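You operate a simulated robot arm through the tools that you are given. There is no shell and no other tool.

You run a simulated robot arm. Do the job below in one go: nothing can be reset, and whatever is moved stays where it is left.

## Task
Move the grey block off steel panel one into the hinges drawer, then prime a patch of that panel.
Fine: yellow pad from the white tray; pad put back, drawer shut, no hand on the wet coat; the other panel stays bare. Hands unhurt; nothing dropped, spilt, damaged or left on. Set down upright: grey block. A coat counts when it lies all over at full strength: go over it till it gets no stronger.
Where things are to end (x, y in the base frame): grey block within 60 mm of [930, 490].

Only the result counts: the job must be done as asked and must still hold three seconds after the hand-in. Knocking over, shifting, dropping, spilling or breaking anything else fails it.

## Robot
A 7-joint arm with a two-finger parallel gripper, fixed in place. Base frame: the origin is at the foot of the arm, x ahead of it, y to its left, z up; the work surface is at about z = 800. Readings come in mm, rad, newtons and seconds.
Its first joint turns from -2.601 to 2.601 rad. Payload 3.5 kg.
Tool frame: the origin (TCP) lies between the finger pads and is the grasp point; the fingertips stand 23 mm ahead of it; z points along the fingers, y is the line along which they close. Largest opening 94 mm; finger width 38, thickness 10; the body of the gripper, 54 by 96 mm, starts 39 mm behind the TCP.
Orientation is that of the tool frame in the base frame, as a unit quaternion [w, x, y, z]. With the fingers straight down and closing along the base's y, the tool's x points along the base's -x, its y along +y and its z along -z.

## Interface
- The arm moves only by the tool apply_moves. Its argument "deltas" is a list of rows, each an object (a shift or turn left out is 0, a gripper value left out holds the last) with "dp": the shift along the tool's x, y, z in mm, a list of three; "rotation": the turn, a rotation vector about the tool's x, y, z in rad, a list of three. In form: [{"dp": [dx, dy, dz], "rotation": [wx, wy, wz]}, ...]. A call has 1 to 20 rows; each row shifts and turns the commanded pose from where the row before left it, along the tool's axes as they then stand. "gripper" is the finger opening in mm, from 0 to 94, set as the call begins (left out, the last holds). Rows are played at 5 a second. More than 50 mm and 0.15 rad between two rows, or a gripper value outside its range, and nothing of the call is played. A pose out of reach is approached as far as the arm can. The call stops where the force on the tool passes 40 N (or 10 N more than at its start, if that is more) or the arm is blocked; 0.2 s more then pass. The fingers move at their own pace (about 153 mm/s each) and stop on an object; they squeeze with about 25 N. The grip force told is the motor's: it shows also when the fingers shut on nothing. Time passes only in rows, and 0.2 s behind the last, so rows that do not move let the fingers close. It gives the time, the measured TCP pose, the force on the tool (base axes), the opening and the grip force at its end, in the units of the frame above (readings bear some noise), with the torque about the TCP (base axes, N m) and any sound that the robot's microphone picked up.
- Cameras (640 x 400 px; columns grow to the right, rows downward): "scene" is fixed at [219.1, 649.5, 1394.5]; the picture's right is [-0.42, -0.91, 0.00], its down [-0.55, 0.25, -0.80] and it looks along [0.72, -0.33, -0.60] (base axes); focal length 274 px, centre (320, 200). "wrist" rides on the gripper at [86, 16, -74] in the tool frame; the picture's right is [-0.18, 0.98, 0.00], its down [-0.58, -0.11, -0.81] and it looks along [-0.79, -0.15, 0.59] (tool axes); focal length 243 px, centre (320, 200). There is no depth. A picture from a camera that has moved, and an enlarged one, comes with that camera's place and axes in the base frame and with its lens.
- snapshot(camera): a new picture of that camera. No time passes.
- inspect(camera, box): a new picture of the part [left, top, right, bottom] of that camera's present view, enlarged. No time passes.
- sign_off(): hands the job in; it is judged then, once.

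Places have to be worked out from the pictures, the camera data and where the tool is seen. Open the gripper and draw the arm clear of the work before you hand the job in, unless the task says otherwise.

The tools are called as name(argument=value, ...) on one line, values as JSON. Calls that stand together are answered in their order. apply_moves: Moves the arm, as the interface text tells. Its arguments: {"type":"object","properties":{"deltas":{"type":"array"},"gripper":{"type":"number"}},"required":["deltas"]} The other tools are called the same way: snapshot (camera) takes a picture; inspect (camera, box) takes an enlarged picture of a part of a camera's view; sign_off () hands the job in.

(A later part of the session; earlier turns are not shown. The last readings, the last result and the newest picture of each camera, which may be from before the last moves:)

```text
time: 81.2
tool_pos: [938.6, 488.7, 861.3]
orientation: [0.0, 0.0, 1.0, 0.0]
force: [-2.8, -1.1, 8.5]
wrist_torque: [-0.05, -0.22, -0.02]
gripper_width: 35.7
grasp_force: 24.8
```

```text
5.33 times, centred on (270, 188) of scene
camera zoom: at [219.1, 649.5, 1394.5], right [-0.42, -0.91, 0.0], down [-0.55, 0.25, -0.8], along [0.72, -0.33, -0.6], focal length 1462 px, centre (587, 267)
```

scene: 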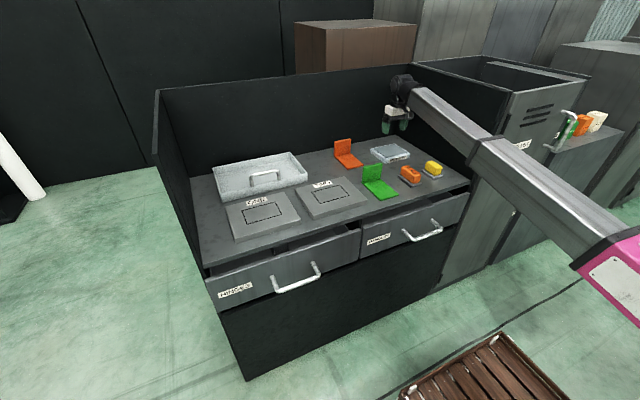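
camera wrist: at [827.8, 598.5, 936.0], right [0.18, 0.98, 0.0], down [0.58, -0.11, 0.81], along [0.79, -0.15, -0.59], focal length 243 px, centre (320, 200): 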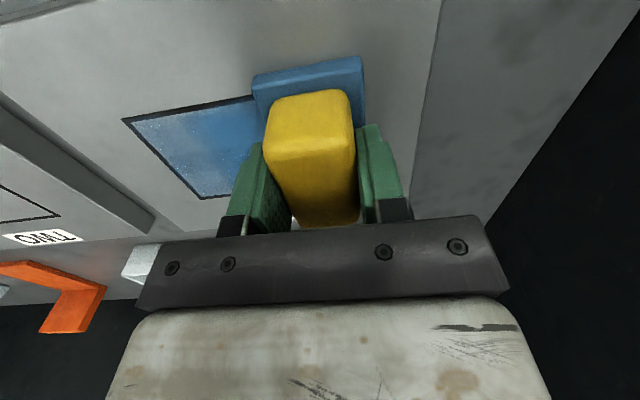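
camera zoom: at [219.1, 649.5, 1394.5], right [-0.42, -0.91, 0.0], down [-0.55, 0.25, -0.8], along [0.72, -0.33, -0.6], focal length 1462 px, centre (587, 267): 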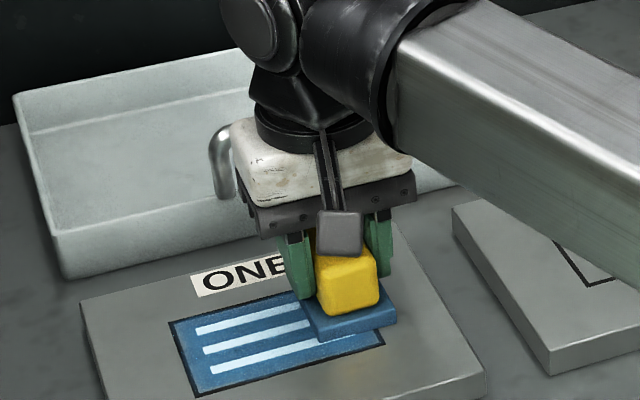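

White bars have now appeared on the coat, likely the look of the primer as it builds up. I continue the rear-lane stroke along +y and watch how the coat changes.

apply_moves(deltas=[{"dp": [0, 8, 0]}, {"dp": [0, 10, 0]}, {"dp": [0, 10, 0]}, {"dp": [0, 10, 0]}, {"dp": [0, 10, 0]}, {"dp": [0, 10, 0]}, {"dp": [0, 10, 0]}, {"dp": [0, 10, 0]}, {"dp": [0, 10, 0]}, {"dp": [0, 6, 0]}])

inspect(camera="wrist", box=[60, 0, 540, 230])

inspect(camera="scene", box=[210, 150, 330, 225])

```text
time: 83.4
tool_pos: [940.4, 582.5, 861.2]
orientation: [-0.001, 0.0, 1.0, 0.0]
force: [0.8, -4.3, 11.4]
wrist_torque: [-0.06, -0.05, -0.02]
gripper_width: 35.7
grasp_force: 24.8
```

```text
1.33 times, centred on (300, 115) of wrist
camera zoom: at [852.8, 598.7, 935.2], right [0.18, 0.98, 0.0], down [0.58, -0.11, 0.81], along [0.79, -0.15, -0.59], focal length 324 px, centre (347, 313)
```

zoom: 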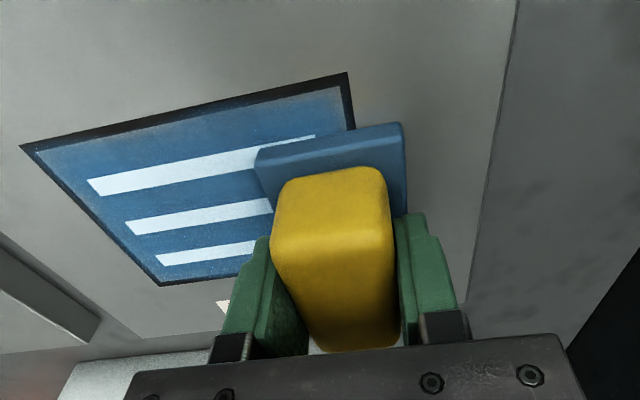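

```text
5.33 times, centred on (270, 188) of scene
camera zoom: at [219.1, 649.5, 1394.5], right [-0.42, -0.91, 0.0], down [-0.55, 0.25, -0.8], along [0.72, -0.33, -0.6], focal length 1462 px, centre (587, 267)
```

zoom: 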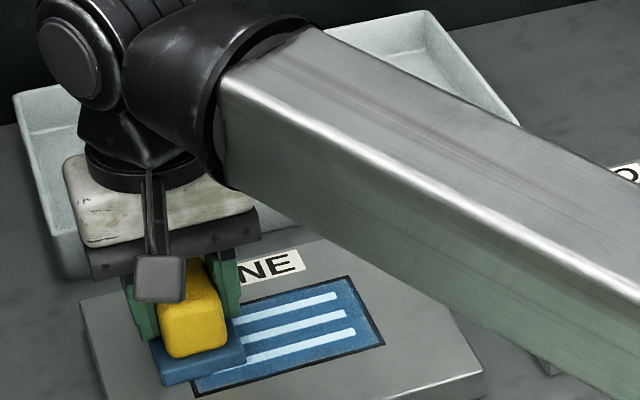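

The coat is getting denser. I go over it again: the rear lane back along −y, then the front lane along +y.

apply_moves(deltas=[{"dp": [0, -8, 0]}, {"dp": [0, -10, 0]}, {"dp": [0, -10, 0]}, {"dp": [0, -10, 0]}, {"dp": [0, -10, 0]}, {"dp": [0, -10, 0]}, {"dp": [0, -10, 0]}, {"dp": [0, -10, 0]}, {"dp": [0, -10, 0]}, {"dp": [0, -6, 0]}])

inspect(camera="wrist", box=[100, 0, 580, 230])

inspect(camera="scene", box=[210, 150, 330, 225])

```text
time: 85.6
tool_pos: [939.5, 487.6, 859.7]
orientation: [0.0, 0.0, 1.0, 0.0]
force: [-1.5, 7.8, 24.1]
wrist_torque: [0.15, -0.07, 0.0]
gripper_width: 35.6
grasp_force: 24.6
```

```text
1.33 times, centred on (340, 115) of wrist
camera zoom: at [853.3, 504.5, 934.4], right [0.18, 0.98, 0.0], down [0.58, -0.11, 0.81], along [0.79, -0.15, -0.59], focal length 324 px, centre (293, 313)
```

zoom: 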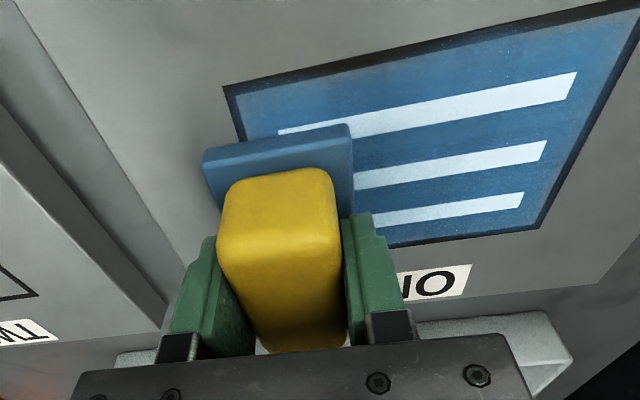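

```text
5.33 times, centred on (270, 188) of scene
camera zoom: at [219.1, 649.5, 1394.5], right [-0.42, -0.91, 0.0], down [-0.55, 0.25, -0.8], along [0.72, -0.33, -0.6], focal length 1462 px, centre (587, 267)
```

zoom: 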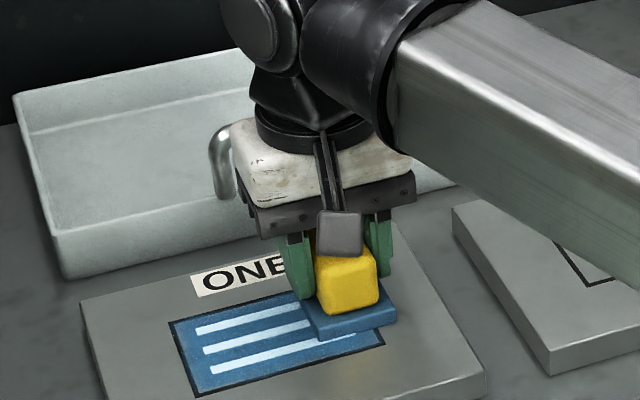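

It is slightly denser than before at the same spot. I shift to the front lane with a touch less pressure and do a full there-and-back.

apply_moves(deltas=[{"dp": [8, 0, -0.4]}, {"dp": [9, 0, 0]}, {"dp": [9, 0, 0]}, {"dp": [0, 8, 0]}, {"dp": [0, 10, 0]}, {"dp": [0, 10, 0]}, {"dp": [0, 10, 0]}, {"dp": [0, 10, 0]}, {"dp": [0, 10, 0]}, {"dp": [0, 10, 0]}, {"dp": [0, 10, 0]}, {"dp": [0, 10, 0]}, {"dp": [0, 6, 0]}])

inspect(camera="wrist", box=[60, 0, 540, 230])

apply_moves(deltas=[{"dp": [0, -8, 0]}, {"dp": [0, -10, 0]}, {"dp": [0, -10, 0]}, {"dp": [0, -10, 0]}, {"dp": [0, -10, 0]}, {"dp": [0, -10, 0]}, {"dp": [0, -10, 0]}, {"dp": [0, -10, 0]}, {"dp": [0, -10, 0]}, {"dp": [0, -6, 0]}])

inspect(camera="wrist", box=[100, 0, 580, 230])

inspect(camera="scene", box=[210, 150, 330, 225])

```text
time: 88.4
tool_pos: [915.1, 581.5, 860.2]
orientation: [0.0, 0.0, 1.0, 0.001]
force: [0.5, 0.2, -0.4]
wrist_torque: [0.0, -0.05, 0.0]
gripper_width: 35.4
grasp_force: 25.6
```

```text
1.33 times, centred on (300, 115) of wrist
camera zoom: at [827.7, 598.0, 934.5], right [0.18, 0.98, 0.0], down [0.58, -0.11, 0.81], along [0.79, -0.15, -0.59], focal length 324 px, centre (347, 313)
```

zoom: 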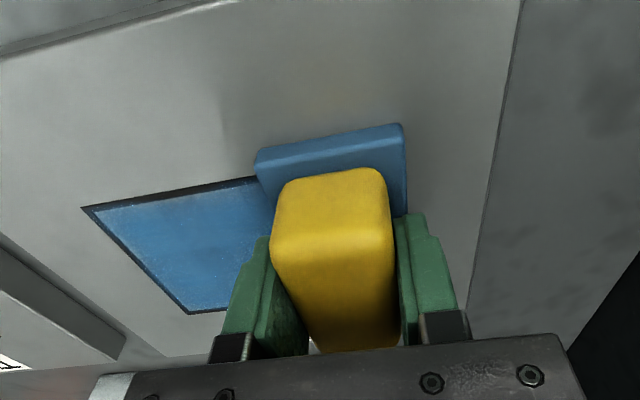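

```text
time: 90.6
tool_pos: [914.7, 488.4, 861.0]
orientation: [0.0, 0.0, 1.0, 0.0]
force: [0.8, -0.4, -1.4]
wrist_torque: [0.04, -0.02, 0.0]
gripper_width: 35.8
grasp_force: 24.9
```

```text
1.33 times, centred on (340, 115) of wrist
camera zoom: at [827.5, 503.5, 935.7], right [0.18, 0.98, 0.0], down [0.58, -0.11, 0.81], along [0.79, -0.15, -0.59], focal length 324 px, centre (293, 313)
```

zoom: 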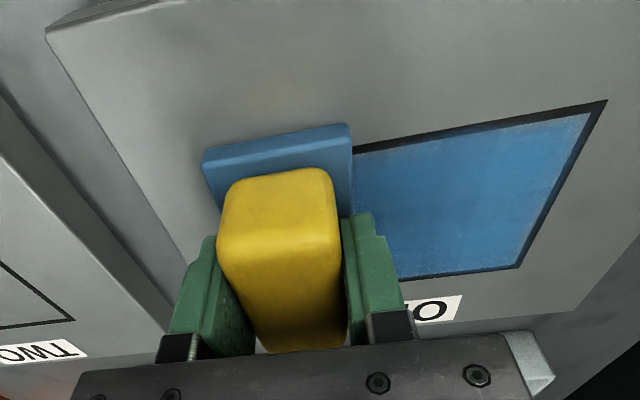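

```text
5.33 times, centred on (270, 188) of scene
camera zoom: at [219.1, 649.5, 1394.5], right [-0.42, -0.91, 0.0], down [-0.55, 0.25, -0.8], along [0.72, -0.33, -0.6], focal length 1462 px, centre (587, 267)
```

zoom: 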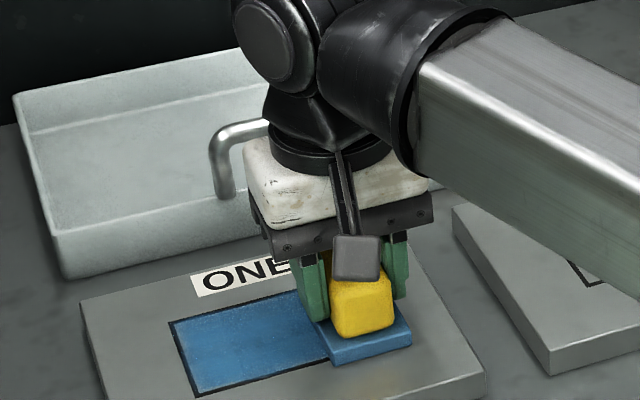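

The bars vanished again, and contact was lost in that lane since the pad shifted slightly in the grip. I lift the pad and look closely at the whole patch.

apply_moves(deltas=[{"dp": [0, 0, -5]}, {"dp": [0, 0, -20]}, {"dp": [10, -30, -30]}, {"dp": [10, -30, -30]}, {"dp": [10, -30, -20]}])

inspect(camera="scene", box=[225, 175, 305, 225])

snapshot(camera="wrist")

inspect(camera="scene", box=[200, 120, 360, 220])

```text
time: 91.8
tool_pos: [885.5, 398.9, 962.6]
orientation: [0.001, 0.0, 1.0, 0.001]
force: [0.5, 0.5, -1.1]
wrist_torque: [-0.03, 0.0, -0.01]
gripper_width: 35.8
grasp_force: 25.5
```

```text
8.00 times, centred on (265, 200) of scene
camera zoom: at [219.1, 649.5, 1394.5], right [-0.42, -0.91, 0.0], down [-0.55, 0.25, -0.8], along [0.72, -0.33, -0.6], focal length 2194 px, centre (760, 200)
```

zoom: 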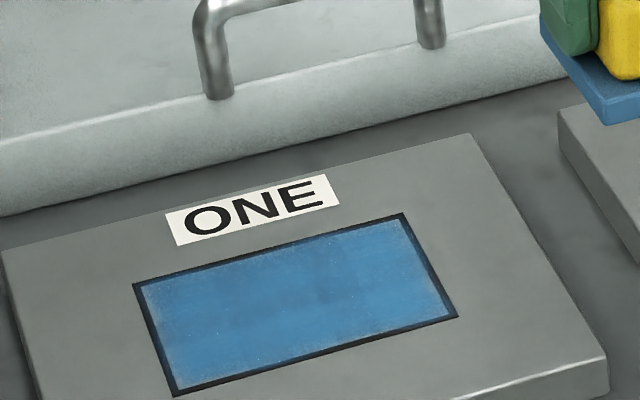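

```text
taken
camera wrist: at [798.5, 415.3, 1036.7], right [0.18, 0.98, 0.0], down [0.58, -0.11, 0.81], along [0.79, -0.15, -0.59], focal length 243 px, centre (320, 200)
```

wrist: 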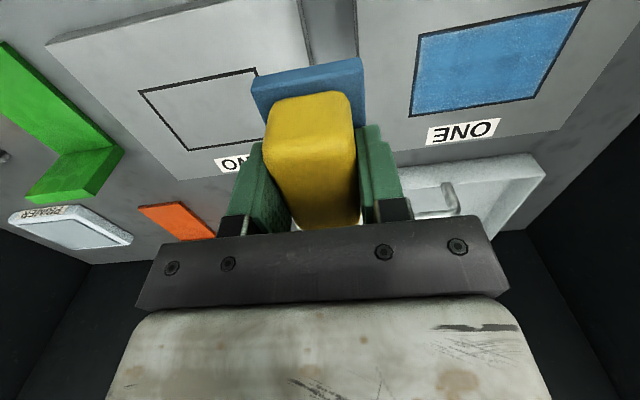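

```text
4.00 times, centred on (280, 170) of scene
camera zoom: at [219.1, 649.5, 1394.5], right [-0.42, -0.91, 0.0], down [-0.55, 0.25, -0.8], along [0.72, -0.33, -0.6], focal length 1097 px, centre (480, 320)
```

zoom: 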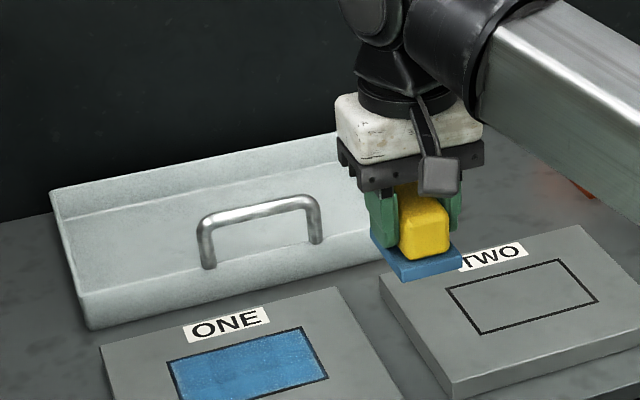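

The coat is blue throughout but a bit thinner toward the edges; panel two is still bare. I return to the front lane and press with moderate force, watching whether the bars depend on pressure.

apply_moves(deltas=[{"dp": [-10, 30, 0]}, {"dp": [-10, 30, 0]}, {"dp": [-10, 30, 10]}, {"dp": [0, 0, 35]}, {"dp": [0, 0, 35]}, {"dp": [0, 0, 15]}, {"dp": [0, 0, 6]}, {"dp": [0, 0, 3]}])

apply_moves(deltas=[{"dp": [0, 0, 1]}, {"dp": [0, 0, 0.5]}, {"dp": [0, 0, 0]}])

inspect(camera="scene", box=[225, 175, 305, 225])

```text
time: 93.6
tool_pos: [917.0, 487.3, 861.1]
orientation: [0.0, 0.0, 1.0, 0.0]
force: [0.1, -0.4, -1.8]
wrist_torque: [0.0, 0.01, 0.01]
gripper_width: 35.5
grasp_force: 25.0
```

```text
time: 94.4
tool_pos: [914.6, 488.7, 860.0]
orientation: [0.0, 0.001, 1.0, 0.0]
force: [3.2, 1.0, 5.9]
wrist_torque: [0.02, 0.03, -0.05]
gripper_width: 35.8
grasp_force: 25.2
```

```text
8.00 times, centred on (265, 200) of scene
camera zoom: at [219.1, 649.5, 1394.5], right [-0.42, -0.91, 0.0], down [-0.55, 0.25, -0.8], along [0.72, -0.33, -0.6], focal length 2194 px, centre (760, 200)
```

zoom: 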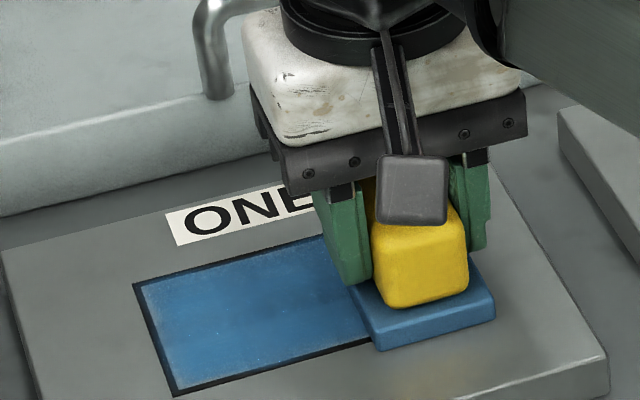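

Contact at 6 N, no bars. I add a little pressure and stroke +y in the front lane.

apply_moves(deltas=[{"dp": [0, 0, 0.5]}, {"dp": [0, 8, 0]}, {"dp": [0, 10, 0]}, {"dp": [0, 10, 0]}, {"dp": [0, 10, 0]}, {"dp": [0, 10, 0]}, {"dp": [0, 10, 0]}, {"dp": [0, 10, 0]}, {"dp": [0, 10, 0]}, {"dp": [0, 10, 0]}, {"dp": [0, 6, 0]}])

inspect(camera="scene", box=[225, 175, 305, 225])

inspect(camera="wrist", box=[60, 0, 540, 230])

```text
time: 96.8
tool_pos: [914.7, 581.0, 861.2]
orientation: [0.0, 0.0, 1.0, 0.0]
force: [0.0, -2.1, 5.5]
wrist_torque: [-0.05, 0.06, 0.08]
gripper_width: 35.8
grasp_force: 24.7
```

```text
8.00 times, centred on (265, 200) of scene
camera zoom: at [219.1, 649.5, 1394.5], right [-0.42, -0.91, 0.0], down [-0.55, 0.25, -0.8], along [0.72, -0.33, -0.6], focal length 2194 px, centre (760, 200)
```

zoom: 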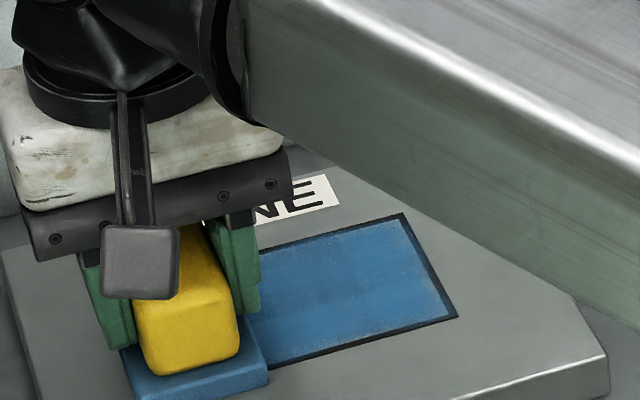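

```text
1.33 times, centred on (300, 115) of wrist
camera zoom: at [827.5, 597.5, 934.5], right [0.18, 0.98, 0.0], down [0.58, -0.11, 0.81], along [0.79, -0.15, -0.59], focal length 324 px, centre (347, 313)
```

zoom: 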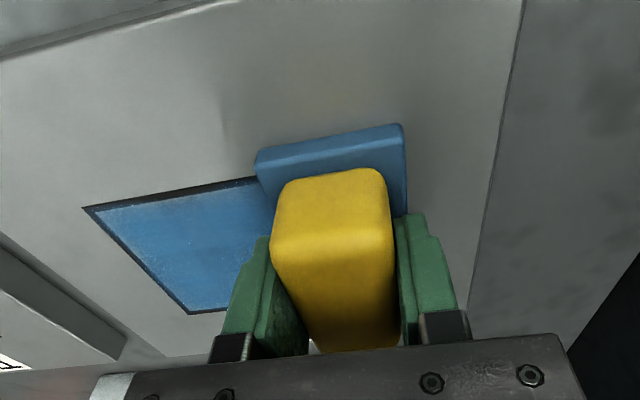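

No bars at about 6 N. The edges get fewer passes, so I widen the strokes to y 470–600 and use three lanes (x≈905, 925, 945), still well inside the panel.

apply_moves(deltas=[{"dp": [0, 9, 0]}, {"dp": [0, 9, 0]}, {"dp": [9, 0, 0.3]}, {"dp": [0, -10, 0]}, {"dp": [0, -10, 0]}, {"dp": [0, -10, 0]}, {"dp": [0, -10, 0]}, {"dp": [0, -10, 0]}, {"dp": [0, -10, 0]}, {"dp": [0, -10, 0]}, {"dp": [0, -10, 0]}, {"dp": [0, -10, 0]}, {"dp": [0, -10, 0]}, {"dp": [0, -10, 0]}, {"dp": [0, -10, 0]}, {"dp": [0, -10, 0]}])

inspect(camera="scene", box=[225, 175, 305, 225])

```text
time: 100.2
tool_pos: [904.8, 468.7, 860.0]
orientation: [0.0, 0.0, 1.0, 0.001]
force: [0.4, 9.1, 24.6]
wrist_torque: [0.14, 0.1, -0.12]
gripper_width: 35.9
grasp_force: 24.8
```

```text
8.00 times, centred on (265, 200) of scene
camera zoom: at [219.1, 649.5, 1394.5], right [-0.42, -0.91, 0.0], down [-0.55, 0.25, -0.8], along [0.72, -0.33, -0.6], focal length 2194 px, centre (760, 200)
```

zoom: 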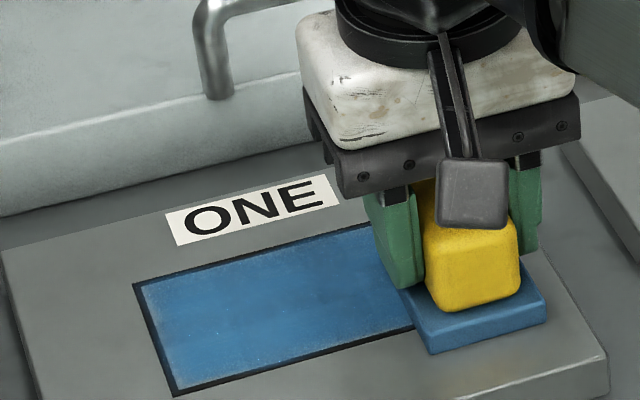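

Coverage is improving and there are still no bars even at 25 N. I ease off 0.4 mm and stroke the middle lane along +y.

apply_moves(deltas=[{"dp": [-10, 0, -0.4]}, {"dp": [-10, 0, 0]}, {"dp": [0, 10, 0]}, {"dp": [0, 10, 0]}, {"dp": [0, 10, 0]}, {"dp": [0, 10, 0.2]}, {"dp": [0, 10, 0]}, {"dp": [0, 10, 0.2]}, {"dp": [0, 10, 0]}, {"dp": [0, 10, 0]}, {"dp": [0, 10, 0.2]}, {"dp": [0, 10, 0]}, {"dp": [0, 10, 0]}, {"dp": [0, 10, 0]}, {"dp": [0, 10, 0]}])

inspect(camera="scene", box=[225, 175, 305, 225])

inspect(camera="wrist", box=[0, 0, 480, 230])

```text
time: 103.0
tool_pos: [925.1, 574.9, 861.1]
orientation: [0.001, 0.0, 1.0, 0.0]
force: [-1.5, -1.8, 11.2]
wrist_torque: [0.05, 0.18, 0.05]
gripper_width: 35.8
grasp_force: 24.7
stopped in row 13: the force on the tool passed its limit at 41 N (the readings are from after the stop); the commanded pose is now the measured one
```

```text
8.00 times, centred on (265, 200) of scene
camera zoom: at [219.1, 649.5, 1394.5], right [-0.42, -0.91, 0.0], down [-0.55, 0.25, -0.8], along [0.72, -0.33, -0.6], focal length 2194 px, centre (760, 200)
```

zoom: 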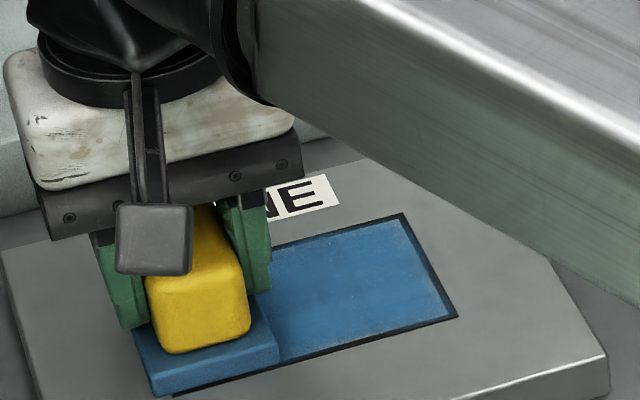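

```text
1.33 times, centred on (240, 115) of wrist
camera zoom: at [838.0, 590.5, 934.3], right [0.18, 0.98, 0.0], down [0.58, -0.11, 0.81], along [0.79, -0.15, -0.59], focal length 324 px, centre (427, 313)
```

zoom: 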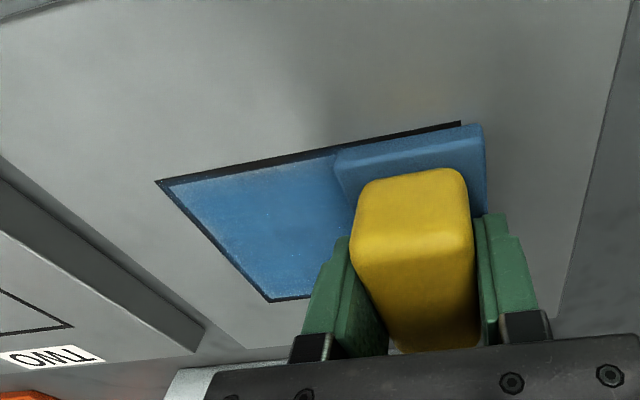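

The force limit tripped from my added pressure; the reading is now a gentle 11 N. I back off slightly and continue to the end, then shift to the rear lane.

apply_moves(deltas=[{"dp": [0, 0, -0.3]}, {"dp": [0, 8, 0]}, {"dp": [0, 8, 0]}, {"dp": [0, 8, 0]}])

apply_moves(deltas=[{"dp": [-10, 0, 0]}, {"dp": [-10, 0, 0]}, {"dp": [0, 0, 0]}])

inspect(camera="scene", box=[225, 175, 305, 225])

```text
time: 104.0
tool_pos: [927.4, 597.5, 859.9]
orientation: [0.002, 0.0, 1.0, 0.0]
force: [-0.7, -5.1, 14.9]
wrist_torque: [-0.25, 0.07, 0.07]
gripper_width: 35.6
grasp_force: 25.2
```

```text
time: 104.8
tool_pos: [944.1, 599.2, 860.6]
orientation: [0.001, 0.0, 1.0, 0.0]
force: [-7.7, 2.4, 23.4]
wrist_torque: [-0.33, 0.32, -0.11]
gripper_width: 35.7
grasp_force: 24.8
```

```text
8.00 times, centred on (265, 200) of scene
camera zoom: at [219.1, 649.5, 1394.5], right [-0.42, -0.91, 0.0], down [-0.55, 0.25, -0.8], along [0.72, -0.33, -0.6], focal length 2194 px, centre (760, 200)
```

zoom: 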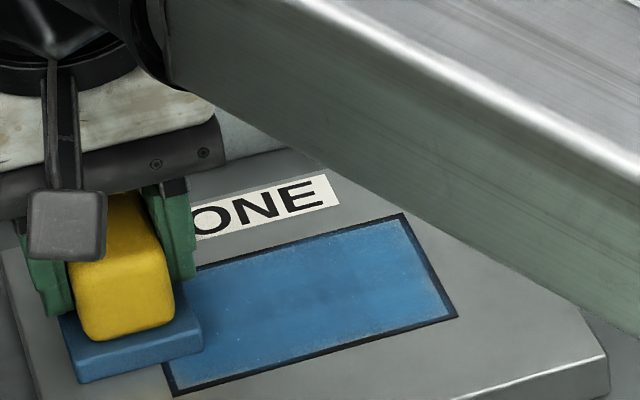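

Still no bars, so they did not depend on pressure or lane; I judge by the colour and evenness instead. I ease off 0.5 mm and stroke the rear lane along −y.

apply_moves(deltas=[{"dp": [0, 0, -0.5]}, {"dp": [0, -10, 0]}, {"dp": [0, -10, 0]}, {"dp": [0, -10, 0]}, {"dp": [0, -10, 0]}, {"dp": [0, -10, 0]}, {"dp": [0, -10, 0]}, {"dp": [0, -10, 0]}])

apply_moves(deltas=[{"dp": [0, -10, 0]}, {"dp": [0, -10, 0]}, {"dp": [0, -10, 0]}, {"dp": [0, -10, 0]}, {"dp": [0, -10, 0]}, {"dp": [0, -10, 0]}])

inspect(camera="scene", box=[225, 175, 305, 225])

inspect(camera="wrist", box=[100, 0, 580, 230])

```text
time: 106.6
tool_pos: [946.9, 527.5, 858.0]
orientation: [0.001, 0.001, 1.0, 0.0]
force: [-1.3, 1.2, 1.7]
wrist_torque: [0.06, -0.07, 0.0]
gripper_width: 35.8
grasp_force: 25.0
```

```text
time: 108.0
tool_pos: [944.4, 468.7, 858.4]
orientation: [0.0, 0.002, 1.0, 0.0]
force: [0.0, -0.1, -2.5]
wrist_torque: [-0.01, 0.0, 0.0]
gripper_width: 36.0
grasp_force: 25.6
```

```text
8.00 times, centred on (265, 200) of scene
camera zoom: at [219.1, 649.5, 1394.5], right [-0.42, -0.91, 0.0], down [-0.55, 0.25, -0.8], along [0.72, -0.33, -0.6], focal length 2194 px, centre (760, 200)
```

zoom: 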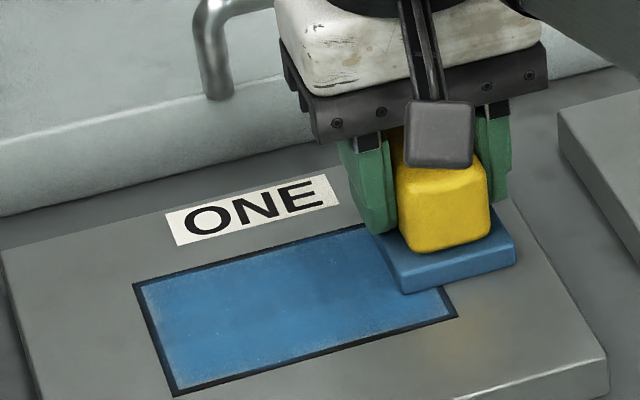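

```text
1.33 times, centred on (340, 115) of wrist
camera zoom: at [857.4, 485.2, 933.1], right [0.18, 0.98, 0.0], down [0.58, -0.11, 0.81], along [0.79, -0.15, -0.59], focal length 324 px, centre (293, 313)
```

zoom: 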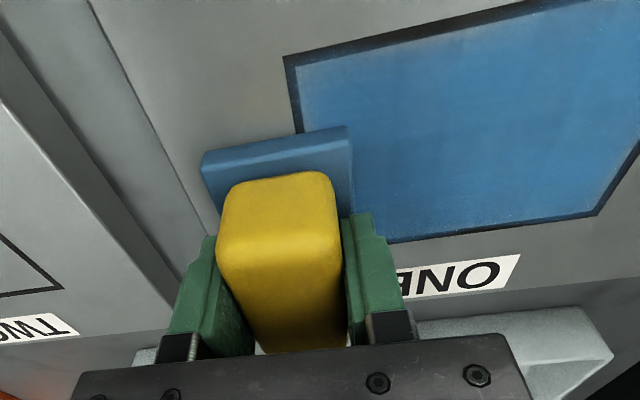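

The front edge is still lighter and the pad has crept about 4 mm up in the grip from the pressing. I lower to light contact here, then regrip it 4 mm higher while it rests on the panel.

apply_moves(deltas=[{"dp": [0, 0, 0.5]}, {"dp": [0, 0, 0.5]}, {"dp": [0, 0, 0]}])

inspect(camera="scene", box=[255, 180, 305, 212])

```text
time: 108.8
tool_pos: [944.8, 468.9, 858.7]
orientation: [0.0, -0.001, 1.0, 0.0]
force: [-2.5, 3.3, 18.4]
wrist_torque: [-0.06, -0.25, 0.03]
gripper_width: 35.7
grasp_force: 24.9
```

```text
12.50 times, centred on (280, 196) of scene
camera zoom: at [219.1, 649.5, 1394.5], right [-0.42, -0.91, 0.0], down [-0.55, 0.25, -0.8], along [0.72, -0.33, -0.6], focal length 3428 px, centre (820, 250)
```

zoom: 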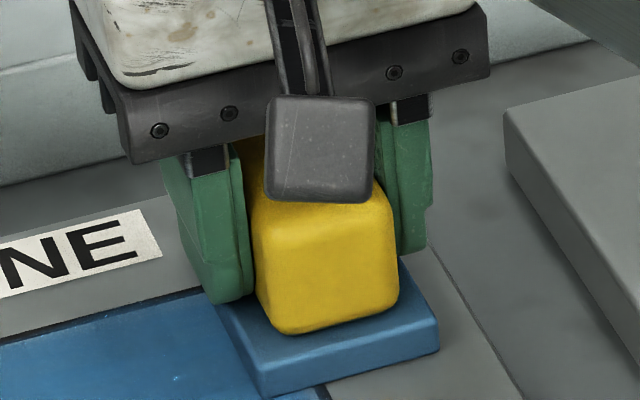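

I relax the pressure, open slightly, raise 4 mm and re-close on the yellow grip.

apply_moves(deltas=[{"dp": [0, 0, -0.6]}, {"dp": [0, 0, 0]}])

apply_moves(deltas=[{"dp": [0, 0, 0]}, {"dp": [0, 0, 0]}, {"dp": [0, 0, -2]}, {"dp": [0, 0, -2]}, {"dp": [0, 0, 0]}], gripper=46)

apply_moves(deltas=[{"dp": [0, 0, 0]}, {"dp": [0, 0, 0]}, {"dp": [0, 0, 0]}], gripper=0)

inspect(camera="scene", box=[225, 175, 305, 225])

inspect(camera="wrist", box=[100, 0, 580, 230])

```text
time: 109.4
tool_pos: [944.4, 469.7, 858.1]
orientation: [0.001, -0.001, 1.0, 0.0]
force: [-4.5, 1.8, 16.1]
wrist_torque: [0.05, -0.4, 0.07]
gripper_width: 35.8
grasp_force: 25.2
```

```text
time: 110.6
tool_pos: [944.9, 471.0, 862.6]
orientation: [0.0, 0.0, 1.0, 0.0]
force: [0.1, 0.7, 0.0]
wrist_torque: [-0.01, -0.01, 0.02]
gripper_width: 45.8
grasp_force: 0.0
```

```text
time: 111.4
tool_pos: [945.2, 469.1, 862.5]
orientation: [0.0, 0.0, 1.0, 0.0]
force: [-0.5, -0.5, 0.1]
wrist_torque: [-0.01, -0.03, -0.02]
gripper_width: 35.9
grasp_force: 25.0
```

```text
8.00 times, centred on (265, 200) of scene
camera zoom: at [219.1, 649.5, 1394.5], right [-0.42, -0.91, 0.0], down [-0.55, 0.25, -0.8], along [0.72, -0.33, -0.6], focal length 2194 px, centre (760, 200)
```

zoom: 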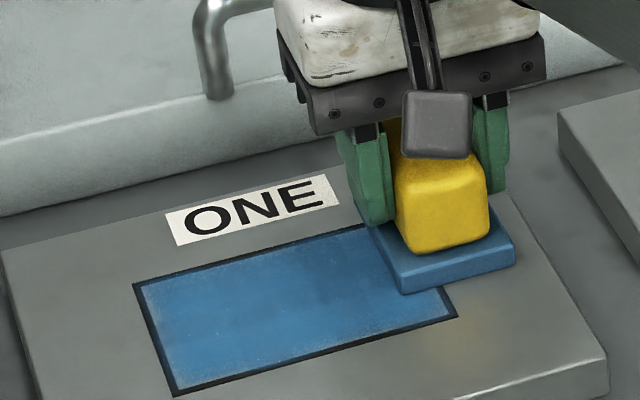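

```text
1.33 times, centred on (340, 115) of wrist
camera zoom: at [858.1, 485.5, 937.1], right [0.18, 0.98, 0.0], down [0.58, -0.11, 0.81], along [0.79, -0.15, -0.59], focal length 324 px, centre (293, 313)
```

zoom: 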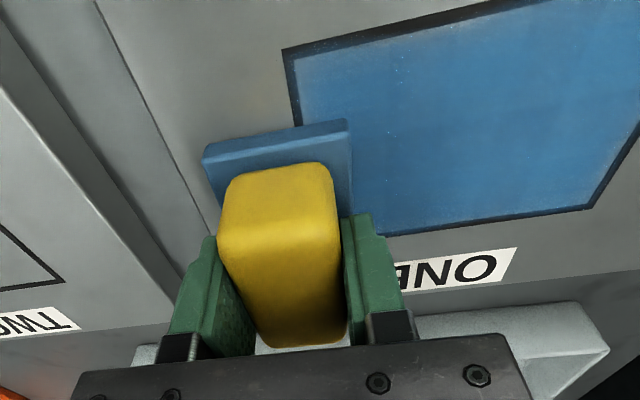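

Regripped cleanly. With light pressure I drag across to the front lane (x≈905) and stroke along +y, reinforcing the front edge.

apply_moves(deltas=[{"dp": [0, 0, 0.5]}, {"dp": [10, 0, 0]}, {"dp": [10, 0, 0]}, {"dp": [10, 0, 0]}, {"dp": [10, 0, 0]}, {"dp": [0, 10, 0]}, {"dp": [0, 10, 0]}, {"dp": [0, 10, 0]}, {"dp": [0, 10, 0]}, {"dp": [0, 10, 0]}, {"dp": [0, 10, 0]}])

apply_moves(deltas=[{"dp": [0, 10, 0]}, {"dp": [0, 10, 0]}, {"dp": [0, 10, 0]}, {"dp": [0, 10, 0]}, {"dp": [0, 10, 0]}, {"dp": [0, 10, 0]}, {"dp": [0, 10, 0]}])

inspect(camera="scene", box=[225, 175, 305, 225])

inspect(camera="wrist", box=[0, 0, 480, 230])

```text
time: 113.8
tool_pos: [904.6, 528.3, 862.9]
orientation: [-0.001, 0.001, 1.0, 0.0]
force: [-0.5, -3.8, 10.3]
wrist_torque: [-0.11, -0.26, -0.07]
gripper_width: 35.4
grasp_force: 25.2
```

```text
time: 115.4
tool_pos: [904.3, 600.8, 863.8]
orientation: [-0.001, 0.001, 1.0, -0.001]
force: [-0.4, 0.0, -0.3]
wrist_torque: [-0.01, -0.01, 0.0]
gripper_width: 35.7
grasp_force: 24.5
```

```text
8.00 times, centred on (265, 200) of scene
camera zoom: at [219.1, 649.5, 1394.5], right [-0.42, -0.91, 0.0], down [-0.55, 0.25, -0.8], along [0.72, -0.33, -0.6], focal length 2194 px, centre (760, 200)
```

zoom: 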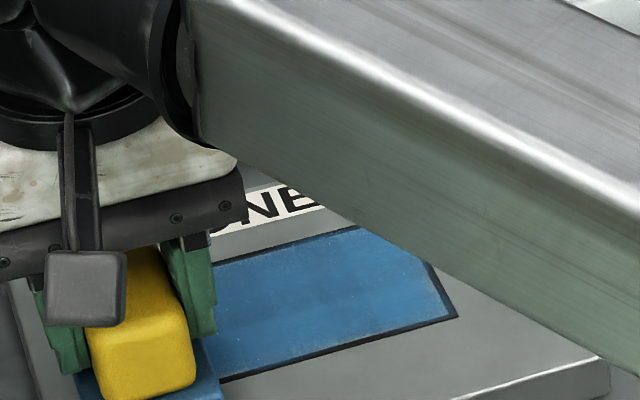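

```text
1.33 times, centred on (240, 115) of wrist
camera zoom: at [817.8, 616.7, 937.2], right [0.18, 0.98, 0.0], down [0.58, -0.11, 0.81], along [0.79, -0.15, -0.59], focal length 324 px, centre (427, 313)
```

zoom: 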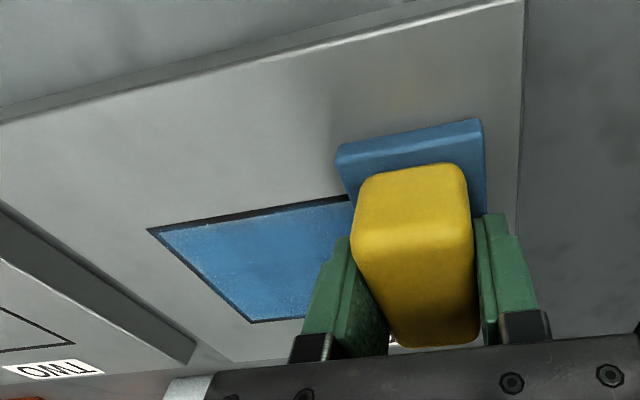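

Contact fades toward +y (there is a slight slope). I lower until contact and stroke back along −y, compensating the slope.

apply_moves(deltas=[{"dp": [0, 0, 0.5]}, {"dp": [0, 0, 0.3]}, {"dp": [0, -4, 0]}])

apply_moves(deltas=[{"dp": [0, -6, 0]}, {"dp": [0, -10, -0.05]}, {"dp": [0, -10, -0.05]}, {"dp": [0, -10, -0.05]}, {"dp": [0, -10, -0.05]}])

```text
time: 116.2
tool_pos: [904.3, 596.8, 863.4]
orientation: [0.001, 0.0, 1.0, 0.0]
force: [0.5, 4.7, 10.9]
wrist_torque: [0.04, 0.19, -0.07]
gripper_width: 35.8
grasp_force: 24.1
```

```text
time: 117.4
tool_pos: [905.2, 549.8, 863.5]
orientation: [0.001, 0.001, 1.0, 0.0]
force: [0.2, 2.8, 6.8]
wrist_torque: [0.14, -0.04, -0.01]
gripper_width: 35.9
grasp_force: 24.6
```

Force is steady around 7–11 N. I continue to the −y end.

apply_moves(deltas=[{"dp": [0, -10, 0]}, {"dp": [0, -10, 0]}, {"dp": [0, -10, 0]}, {"dp": [0, -10, -0.05]}, {"dp": [0, -10, -0.05]}, {"dp": [0, -10, -0.05]}, {"dp": [0, -10, -0.05]}, {"dp": [0, -10, 0]}])

inspect(camera="scene", box=[225, 175, 305, 225])

inspect(camera="wrist", box=[100, 0, 580, 230])

```text
time: 119.2
tool_pos: [905.2, 467.1, 863.6]
orientation: [-0.001, 0.0, 1.0, 0.0]
force: [0.3, 1.0, 0.2]
wrist_torque: [0.01, 0.0, -0.01]
gripper_width: 35.9
grasp_force: 25.0
```

```text
8.00 times, centred on (265, 200) of scene
camera zoom: at [219.1, 649.5, 1394.5], right [-0.42, -0.91, 0.0], down [-0.55, 0.25, -0.8], along [0.72, -0.33, -0.6], focal length 2194 px, centre (760, 200)
```

zoom: 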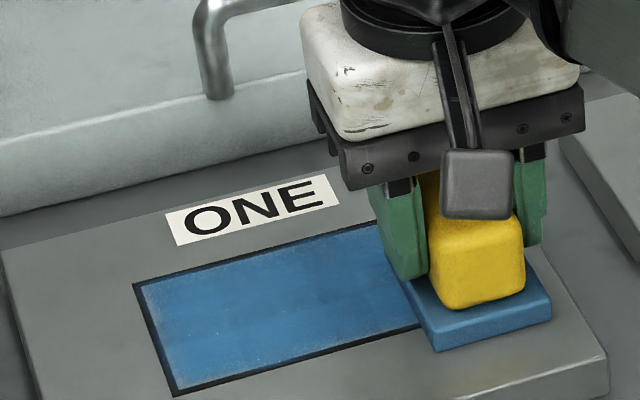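

```text
1.33 times, centred on (340, 115) of wrist
camera zoom: at [818.2, 484.2, 937.2], right [0.18, 0.98, 0.0], down [0.58, -0.11, 0.81], along [0.79, -0.15, -0.59], focal length 324 px, centre (293, 313)
```

zoom: 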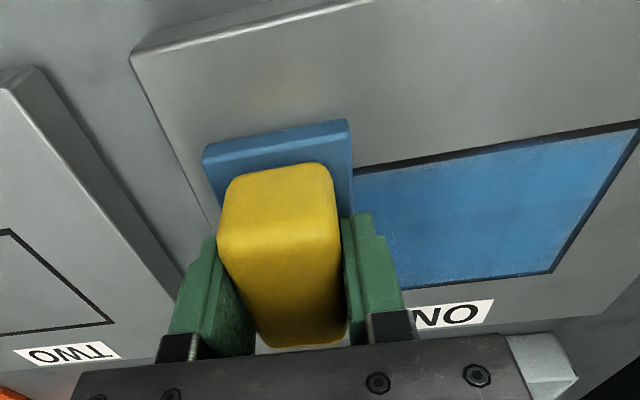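

The coat looks nearly even, but I am not sure the pad still carries primer. I lift, take a reference picture of the whole patch, and then reload the pad at the tray.

apply_moves(deltas=[{"dp": [0, 0, -10]}, {"dp": [0, 0, -30]}, {"dp": [0, 0, -35]}, {"dp": [0, 0, -35]}, {"dp": [-16, -44.7, 0]}, {"dp": [-16, -44.7, 0]}, {"dp": [-16, -44.7, 0]}, {"dp": [-16, -44.7, 0]}, {"dp": [-16, -44.7, 0]}, {"dp": [-16, -44.7, 0]}, {"dp": [-16, -44.7, 0]}])

inspect(camera="scene", box=[225, 175, 305, 225])

snapshot(camera="wrist")

```text
time: 121.6
tool_pos: [1019.4, 159.1, 974.0]
orientation: [0.0, 0.001, 1.0, 0.0]
force: [0.0, 0.5, -2.4]
wrist_torque: [-0.04, 0.03, 0.0]
gripper_width: 35.5
grasp_force: 24.9
```

```text
8.00 times, centred on (265, 200) of scene
camera zoom: at [219.1, 649.5, 1394.5], right [-0.42, -0.91, 0.0], down [-0.55, 0.25, -0.8], along [0.72, -0.33, -0.6], focal length 2194 px, centre (760, 200)
```

zoom: 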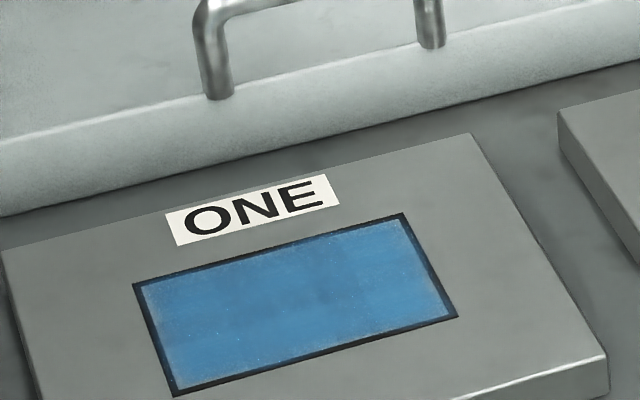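

```text
taken
camera wrist: at [933.0, 174.9, 1048.4], right [0.18, 0.98, 0.0], down [0.58, -0.11, 0.81], along [0.79, -0.15, -0.59], focal length 243 px, centre (320, 200)
```

wrist: 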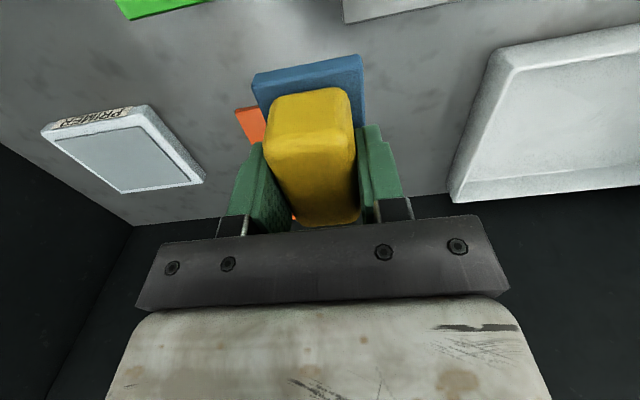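

The patch looks even with slightly lighter borders. I finish the trip to the primer tray and reload the pad.

apply_moves(deltas=[{"dp": [-16, -44.7, 0]}, {"dp": [-16, -44.7, 0]}, {"dp": [-16, -44.7, 0]}, {"dp": [-16, -44.7, 0]}, {"dp": [-16, -44.7, 0]}, {"dp": [-16, -44.7, 0]}, {"dp": [0, 0, 35]}, {"dp": [0, 0, 30]}])

snapshot(camera="wrist")

inspect(camera="scene", box=[340, 100, 460, 175])

```text
time: 123.4
tool_pos: [1112.4, -114.6, 908.6]
orientation: [0.0, 0.001, 1.0, 0.0]
force: [-0.4, 0.6, -1.2]
wrist_torque: [0.01, 0.01, 0.0]
gripper_width: 35.6
grasp_force: 24.9
```

```text
taken
camera wrist: at [1026.2, -98.4, 982.9], right [0.19, 0.98, 0.0], down [0.58, -0.11, 0.81], along [0.79, -0.15, -0.59], focal length 243 px, centre (320, 200)
```

wrist: 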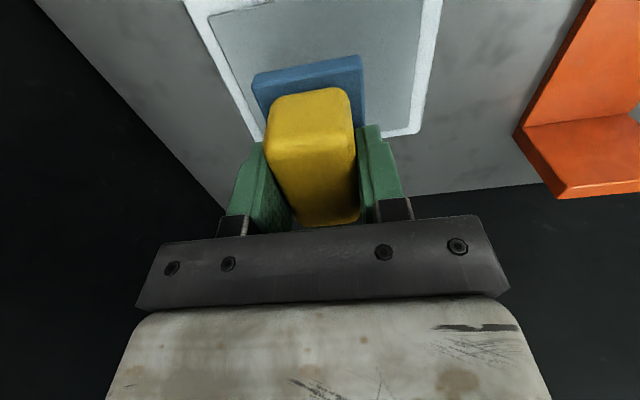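

```text
5.33 times, centred on (400, 138) of scene
camera zoom: at [219.1, 649.5, 1394.5], right [-0.42, -0.91, 0.0], down [-0.55, 0.25, -0.8], along [0.72, -0.33, -0.6], focal length 1462 px, centre (-107, 533)
```

zoom: 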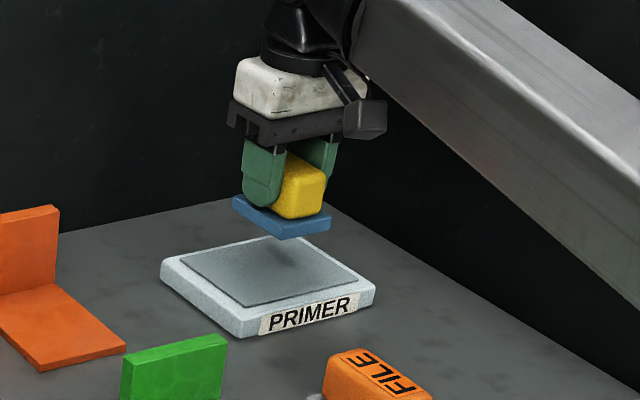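

The pad's blue looks duller than when fresh, so reloading is sensible. I lower onto the primer again.

apply_moves(deltas=[{"dp": [0, 0, 20]}, {"dp": [0, 0, 15]}, {"dp": [0, 0, 6]}, {"dp": [0, 0, 2]}])

apply_moves(deltas=[{"dp": [0, 0, 1]}, {"dp": [0, 0, 1]}])

```text
time: 124.4
tool_pos: [1111.4, -112.3, 865.2]
orientation: [0.0, 0.0, 1.0, -0.001]
force: [0.0, -0.4, -1.4]
wrist_torque: [0.03, 0.0, 0.02]
gripper_width: 35.6
grasp_force: 25.1
```

```text
time: 125.0
tool_pos: [1111.2, -114.6, 864.0]
orientation: [0.001, -0.001, 1.0, 0.0]
force: [0.2, 0.0, -1.5]
wrist_torque: [0.0, -0.02, 0.02]
gripper_width: 35.8
grasp_force: 24.7
```

Not touching yet; two more 1 mm steps.

apply_moves(deltas=[{"dp": [0, 0, 0.8]}, {"dp": [0, 0, 0]}])

```text
time: 125.6
tool_pos: [1114.9, -112.6, 861.4]
orientation: [0.001, 0.0, 1.0, 0.0]
force: [0.6, 0.2, 1.1]
wrist_torque: [0.03, 0.01, -0.02]
gripper_width: 35.7
grasp_force: 25.2
```

apply_moves(deltas=[{"dp": [0, 0, 0.4]}, {"dp": [0, 0, 0]}, {"dp": [0, 0, 0]}, {"dp": [0, 0, 0]}, {"dp": [0, 0, 0]}, {"dp": [0, 0, 0]}])

inspect(camera="scene", box=[350, 110, 450, 172])

```text
time: 127.0
tool_pos: [1113.1, -113.4, 862.8]
orientation: [0.0, 0.001, 1.0, 0.0]
force: [7.1, 0.5, 19.4]
wrist_torque: [0.07, 0.13, -0.01]
gripper_width: 35.7
grasp_force: 25.0
```

```text
6.40 times, centred on (400, 141) of scene
camera zoom: at [219.1, 649.5, 1394.5], right [-0.42, -0.91, 0.0], down [-0.55, 0.25, -0.8], along [0.72, -0.33, -0.6], focal length 1755 px, centre (-192, 578)
```

zoom: 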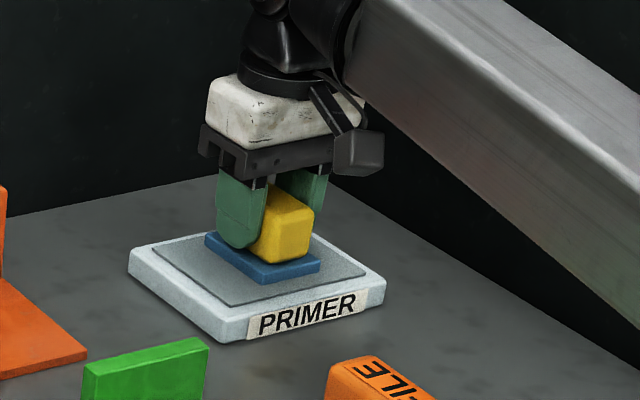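

Held on the primer at about 19 N for over a second. I lift and carry the pad back above panel one at safe height.

apply_moves(deltas=[{"dp": [0, 0, -3]}, {"dp": [0, 0, -10]}, {"dp": [0, 0, -30]}, {"dp": [0, 0, -35]}, {"dp": [0, 0, -32]}, {"dp": [12.92, 44.7, 0]}, {"dp": [12.92, 44.7, 0]}, {"dp": [12.92, 44.7, 0]}, {"dp": [12.92, 44.7, 0]}, {"dp": [12.92, 44.7, 0]}, {"dp": [12.92, 44.7, 0]}, {"dp": [12.92, 44.7, 0]}, {"dp": [12.92, 44.7, 0]}, {"dp": [12.92, 44.7, 0]}, {"dp": [12.92, 44.7, 0]}, {"dp": [12.92, 44.7, 0]}, {"dp": [12.92, 44.7, 0]}, {"dp": [12.92, 44.7, 0]}])

snapshot(camera="wrist")

inspect(camera="scene", box=[225, 150, 305, 225])

```text
time: 130.8
tool_pos: [946.5, 467.4, 971.9]
orientation: [0.0, 0.0, 1.0, 0.0]
force: [-1.1, -0.3, -3.1]
wrist_torque: [-0.05, -0.03, -0.02]
gripper_width: 35.8
grasp_force: 24.8
```

```text
taken
camera wrist: at [859.6, 482.9, 1044.2], right [0.19, 0.98, 0.0], down [0.58, -0.11, 0.81], along [0.79, -0.15, -0.59], focal length 243 px, centre (320, 200)
```

wrist: 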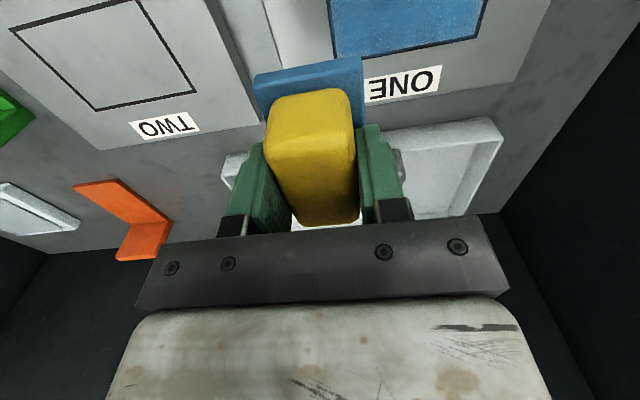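

```text
5.33 times, centred on (265, 188) of scene
camera zoom: at [219.1, 649.5, 1394.5], right [-0.42, -0.91, 0.0], down [-0.55, 0.25, -0.8], along [0.72, -0.33, -0.6], focal length 1462 px, centre (613, 267)
```

zoom: 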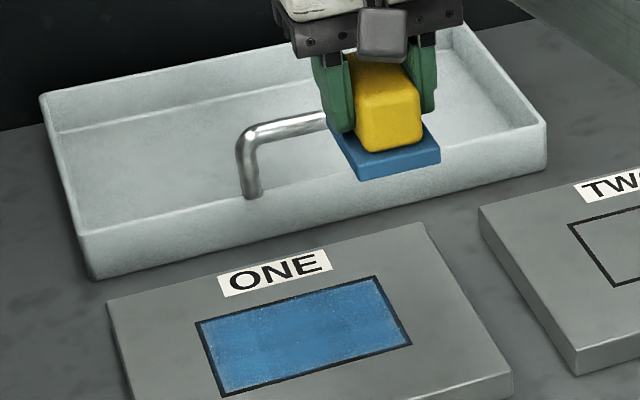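

I descend at the rear lane's −y end and feel for contact.

apply_moves(deltas=[{"dp": [0, 0, 35]}, {"dp": [0, 0, 35]}, {"dp": [0, 0, 25]}, {"dp": [0, 0, 9]}, {"dp": [0, 0, 2]}, {"dp": [0, 0, 1]}])

apply_moves(deltas=[{"dp": [0, 0, 1]}, {"dp": [0, 0, 0.5]}, {"dp": [0, 0, 0]}])

```text
time: 132.2
tool_pos: [946.2, 468.9, 864.6]
orientation: [0.0, 0.0, 1.0, 0.0]
force: [0.7, -0.5, -0.9]
wrist_torque: [0.01, 0.02, -0.04]
gripper_width: 35.5
grasp_force: 25.4
```

```text
time: 133.0
tool_pos: [945.0, 469.2, 862.2]
orientation: [0.0, 0.0, 1.0, 0.0]
force: [0.0, 0.0, -1.5]
wrist_torque: [-0.01, -0.03, -0.01]
gripper_width: 35.6
grasp_force: 25.3
```

apply_moves(deltas=[{"dp": [0, 0, 0.5]}, {"dp": [0, 0, 0.3]}, {"dp": [0, 0, 0]}])

```text
time: 133.8
tool_pos: [945.2, 466.6, 862.3]
orientation: [0.0, 0.0, 1.0, 0.001]
force: [3.2, 2.5, 7.4]
wrist_torque: [0.09, -0.07, 0.01]
gripper_width: 35.8
grasp_force: 24.8
```

Light contact at 7 N. I stroke the rear lane along +y with slope compensation.

apply_moves(deltas=[{"dp": [0, 10, 0.05]}, {"dp": [0, 10, 0.05]}, {"dp": [0, 10, 0.05]}, {"dp": [0, 10, 0.05]}, {"dp": [0, 10, 0.05]}, {"dp": [0, 10, 0.05]}])

apply_moves(deltas=[{"dp": [0, 10, 0.05]}, {"dp": [0, 10, 0.05]}, {"dp": [0, 10, 0.05]}, {"dp": [0, 10, 0.05]}, {"dp": [0, 10, 0.05]}, {"dp": [0, 10, 0]}, {"dp": [0, 10, 0]}])

inspect(camera="scene", box=[225, 175, 305, 225])

inspect(camera="wrist", box=[0, 0, 480, 230])

```text
time: 135.2
tool_pos: [946.9, 528.8, 861.9]
orientation: [0.001, 0.0, 1.0, 0.0]
force: [-0.2, -7.6, 24.3]
wrist_torque: [-0.11, 0.04, 0.02]
gripper_width: 35.8
grasp_force: 24.7
```

```text
time: 136.8
tool_pos: [946.9, 601.0, 861.0]
orientation: [-0.001, 0.001, 1.0, -0.001]
force: [-1.0, -3.5, 13.2]
wrist_torque: [-0.04, -0.32, -0.09]
gripper_width: 35.6
grasp_force: 24.7
```

```text
8.00 times, centred on (265, 200) of scene
camera zoom: at [219.1, 649.5, 1394.5], right [-0.42, -0.91, 0.0], down [-0.55, 0.25, -0.8], along [0.72, -0.33, -0.6], focal length 2194 px, centre (760, 200)
```

zoom: 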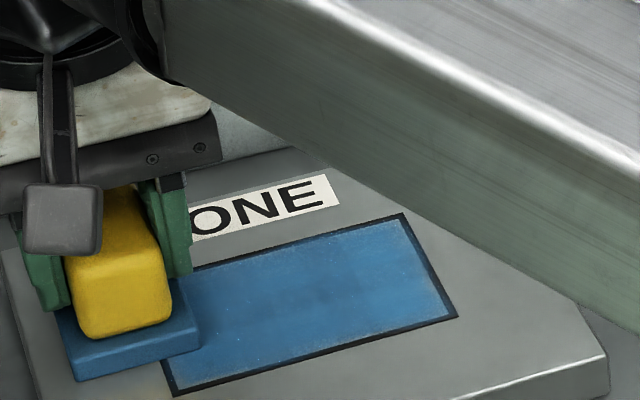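

```text
1.33 times, centred on (240, 115) of wrist
camera zoom: at [859.5, 616.4, 935.8], right [0.18, 0.98, 0.0], down [0.58, -0.11, 0.81], along [0.79, -0.15, -0.59], focal length 324 px, centre (427, 313)
```

zoom: 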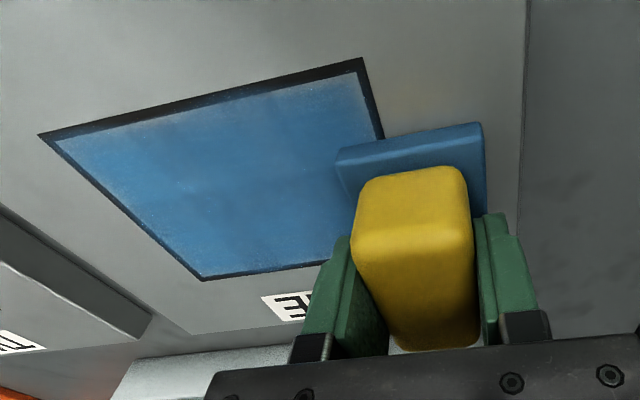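

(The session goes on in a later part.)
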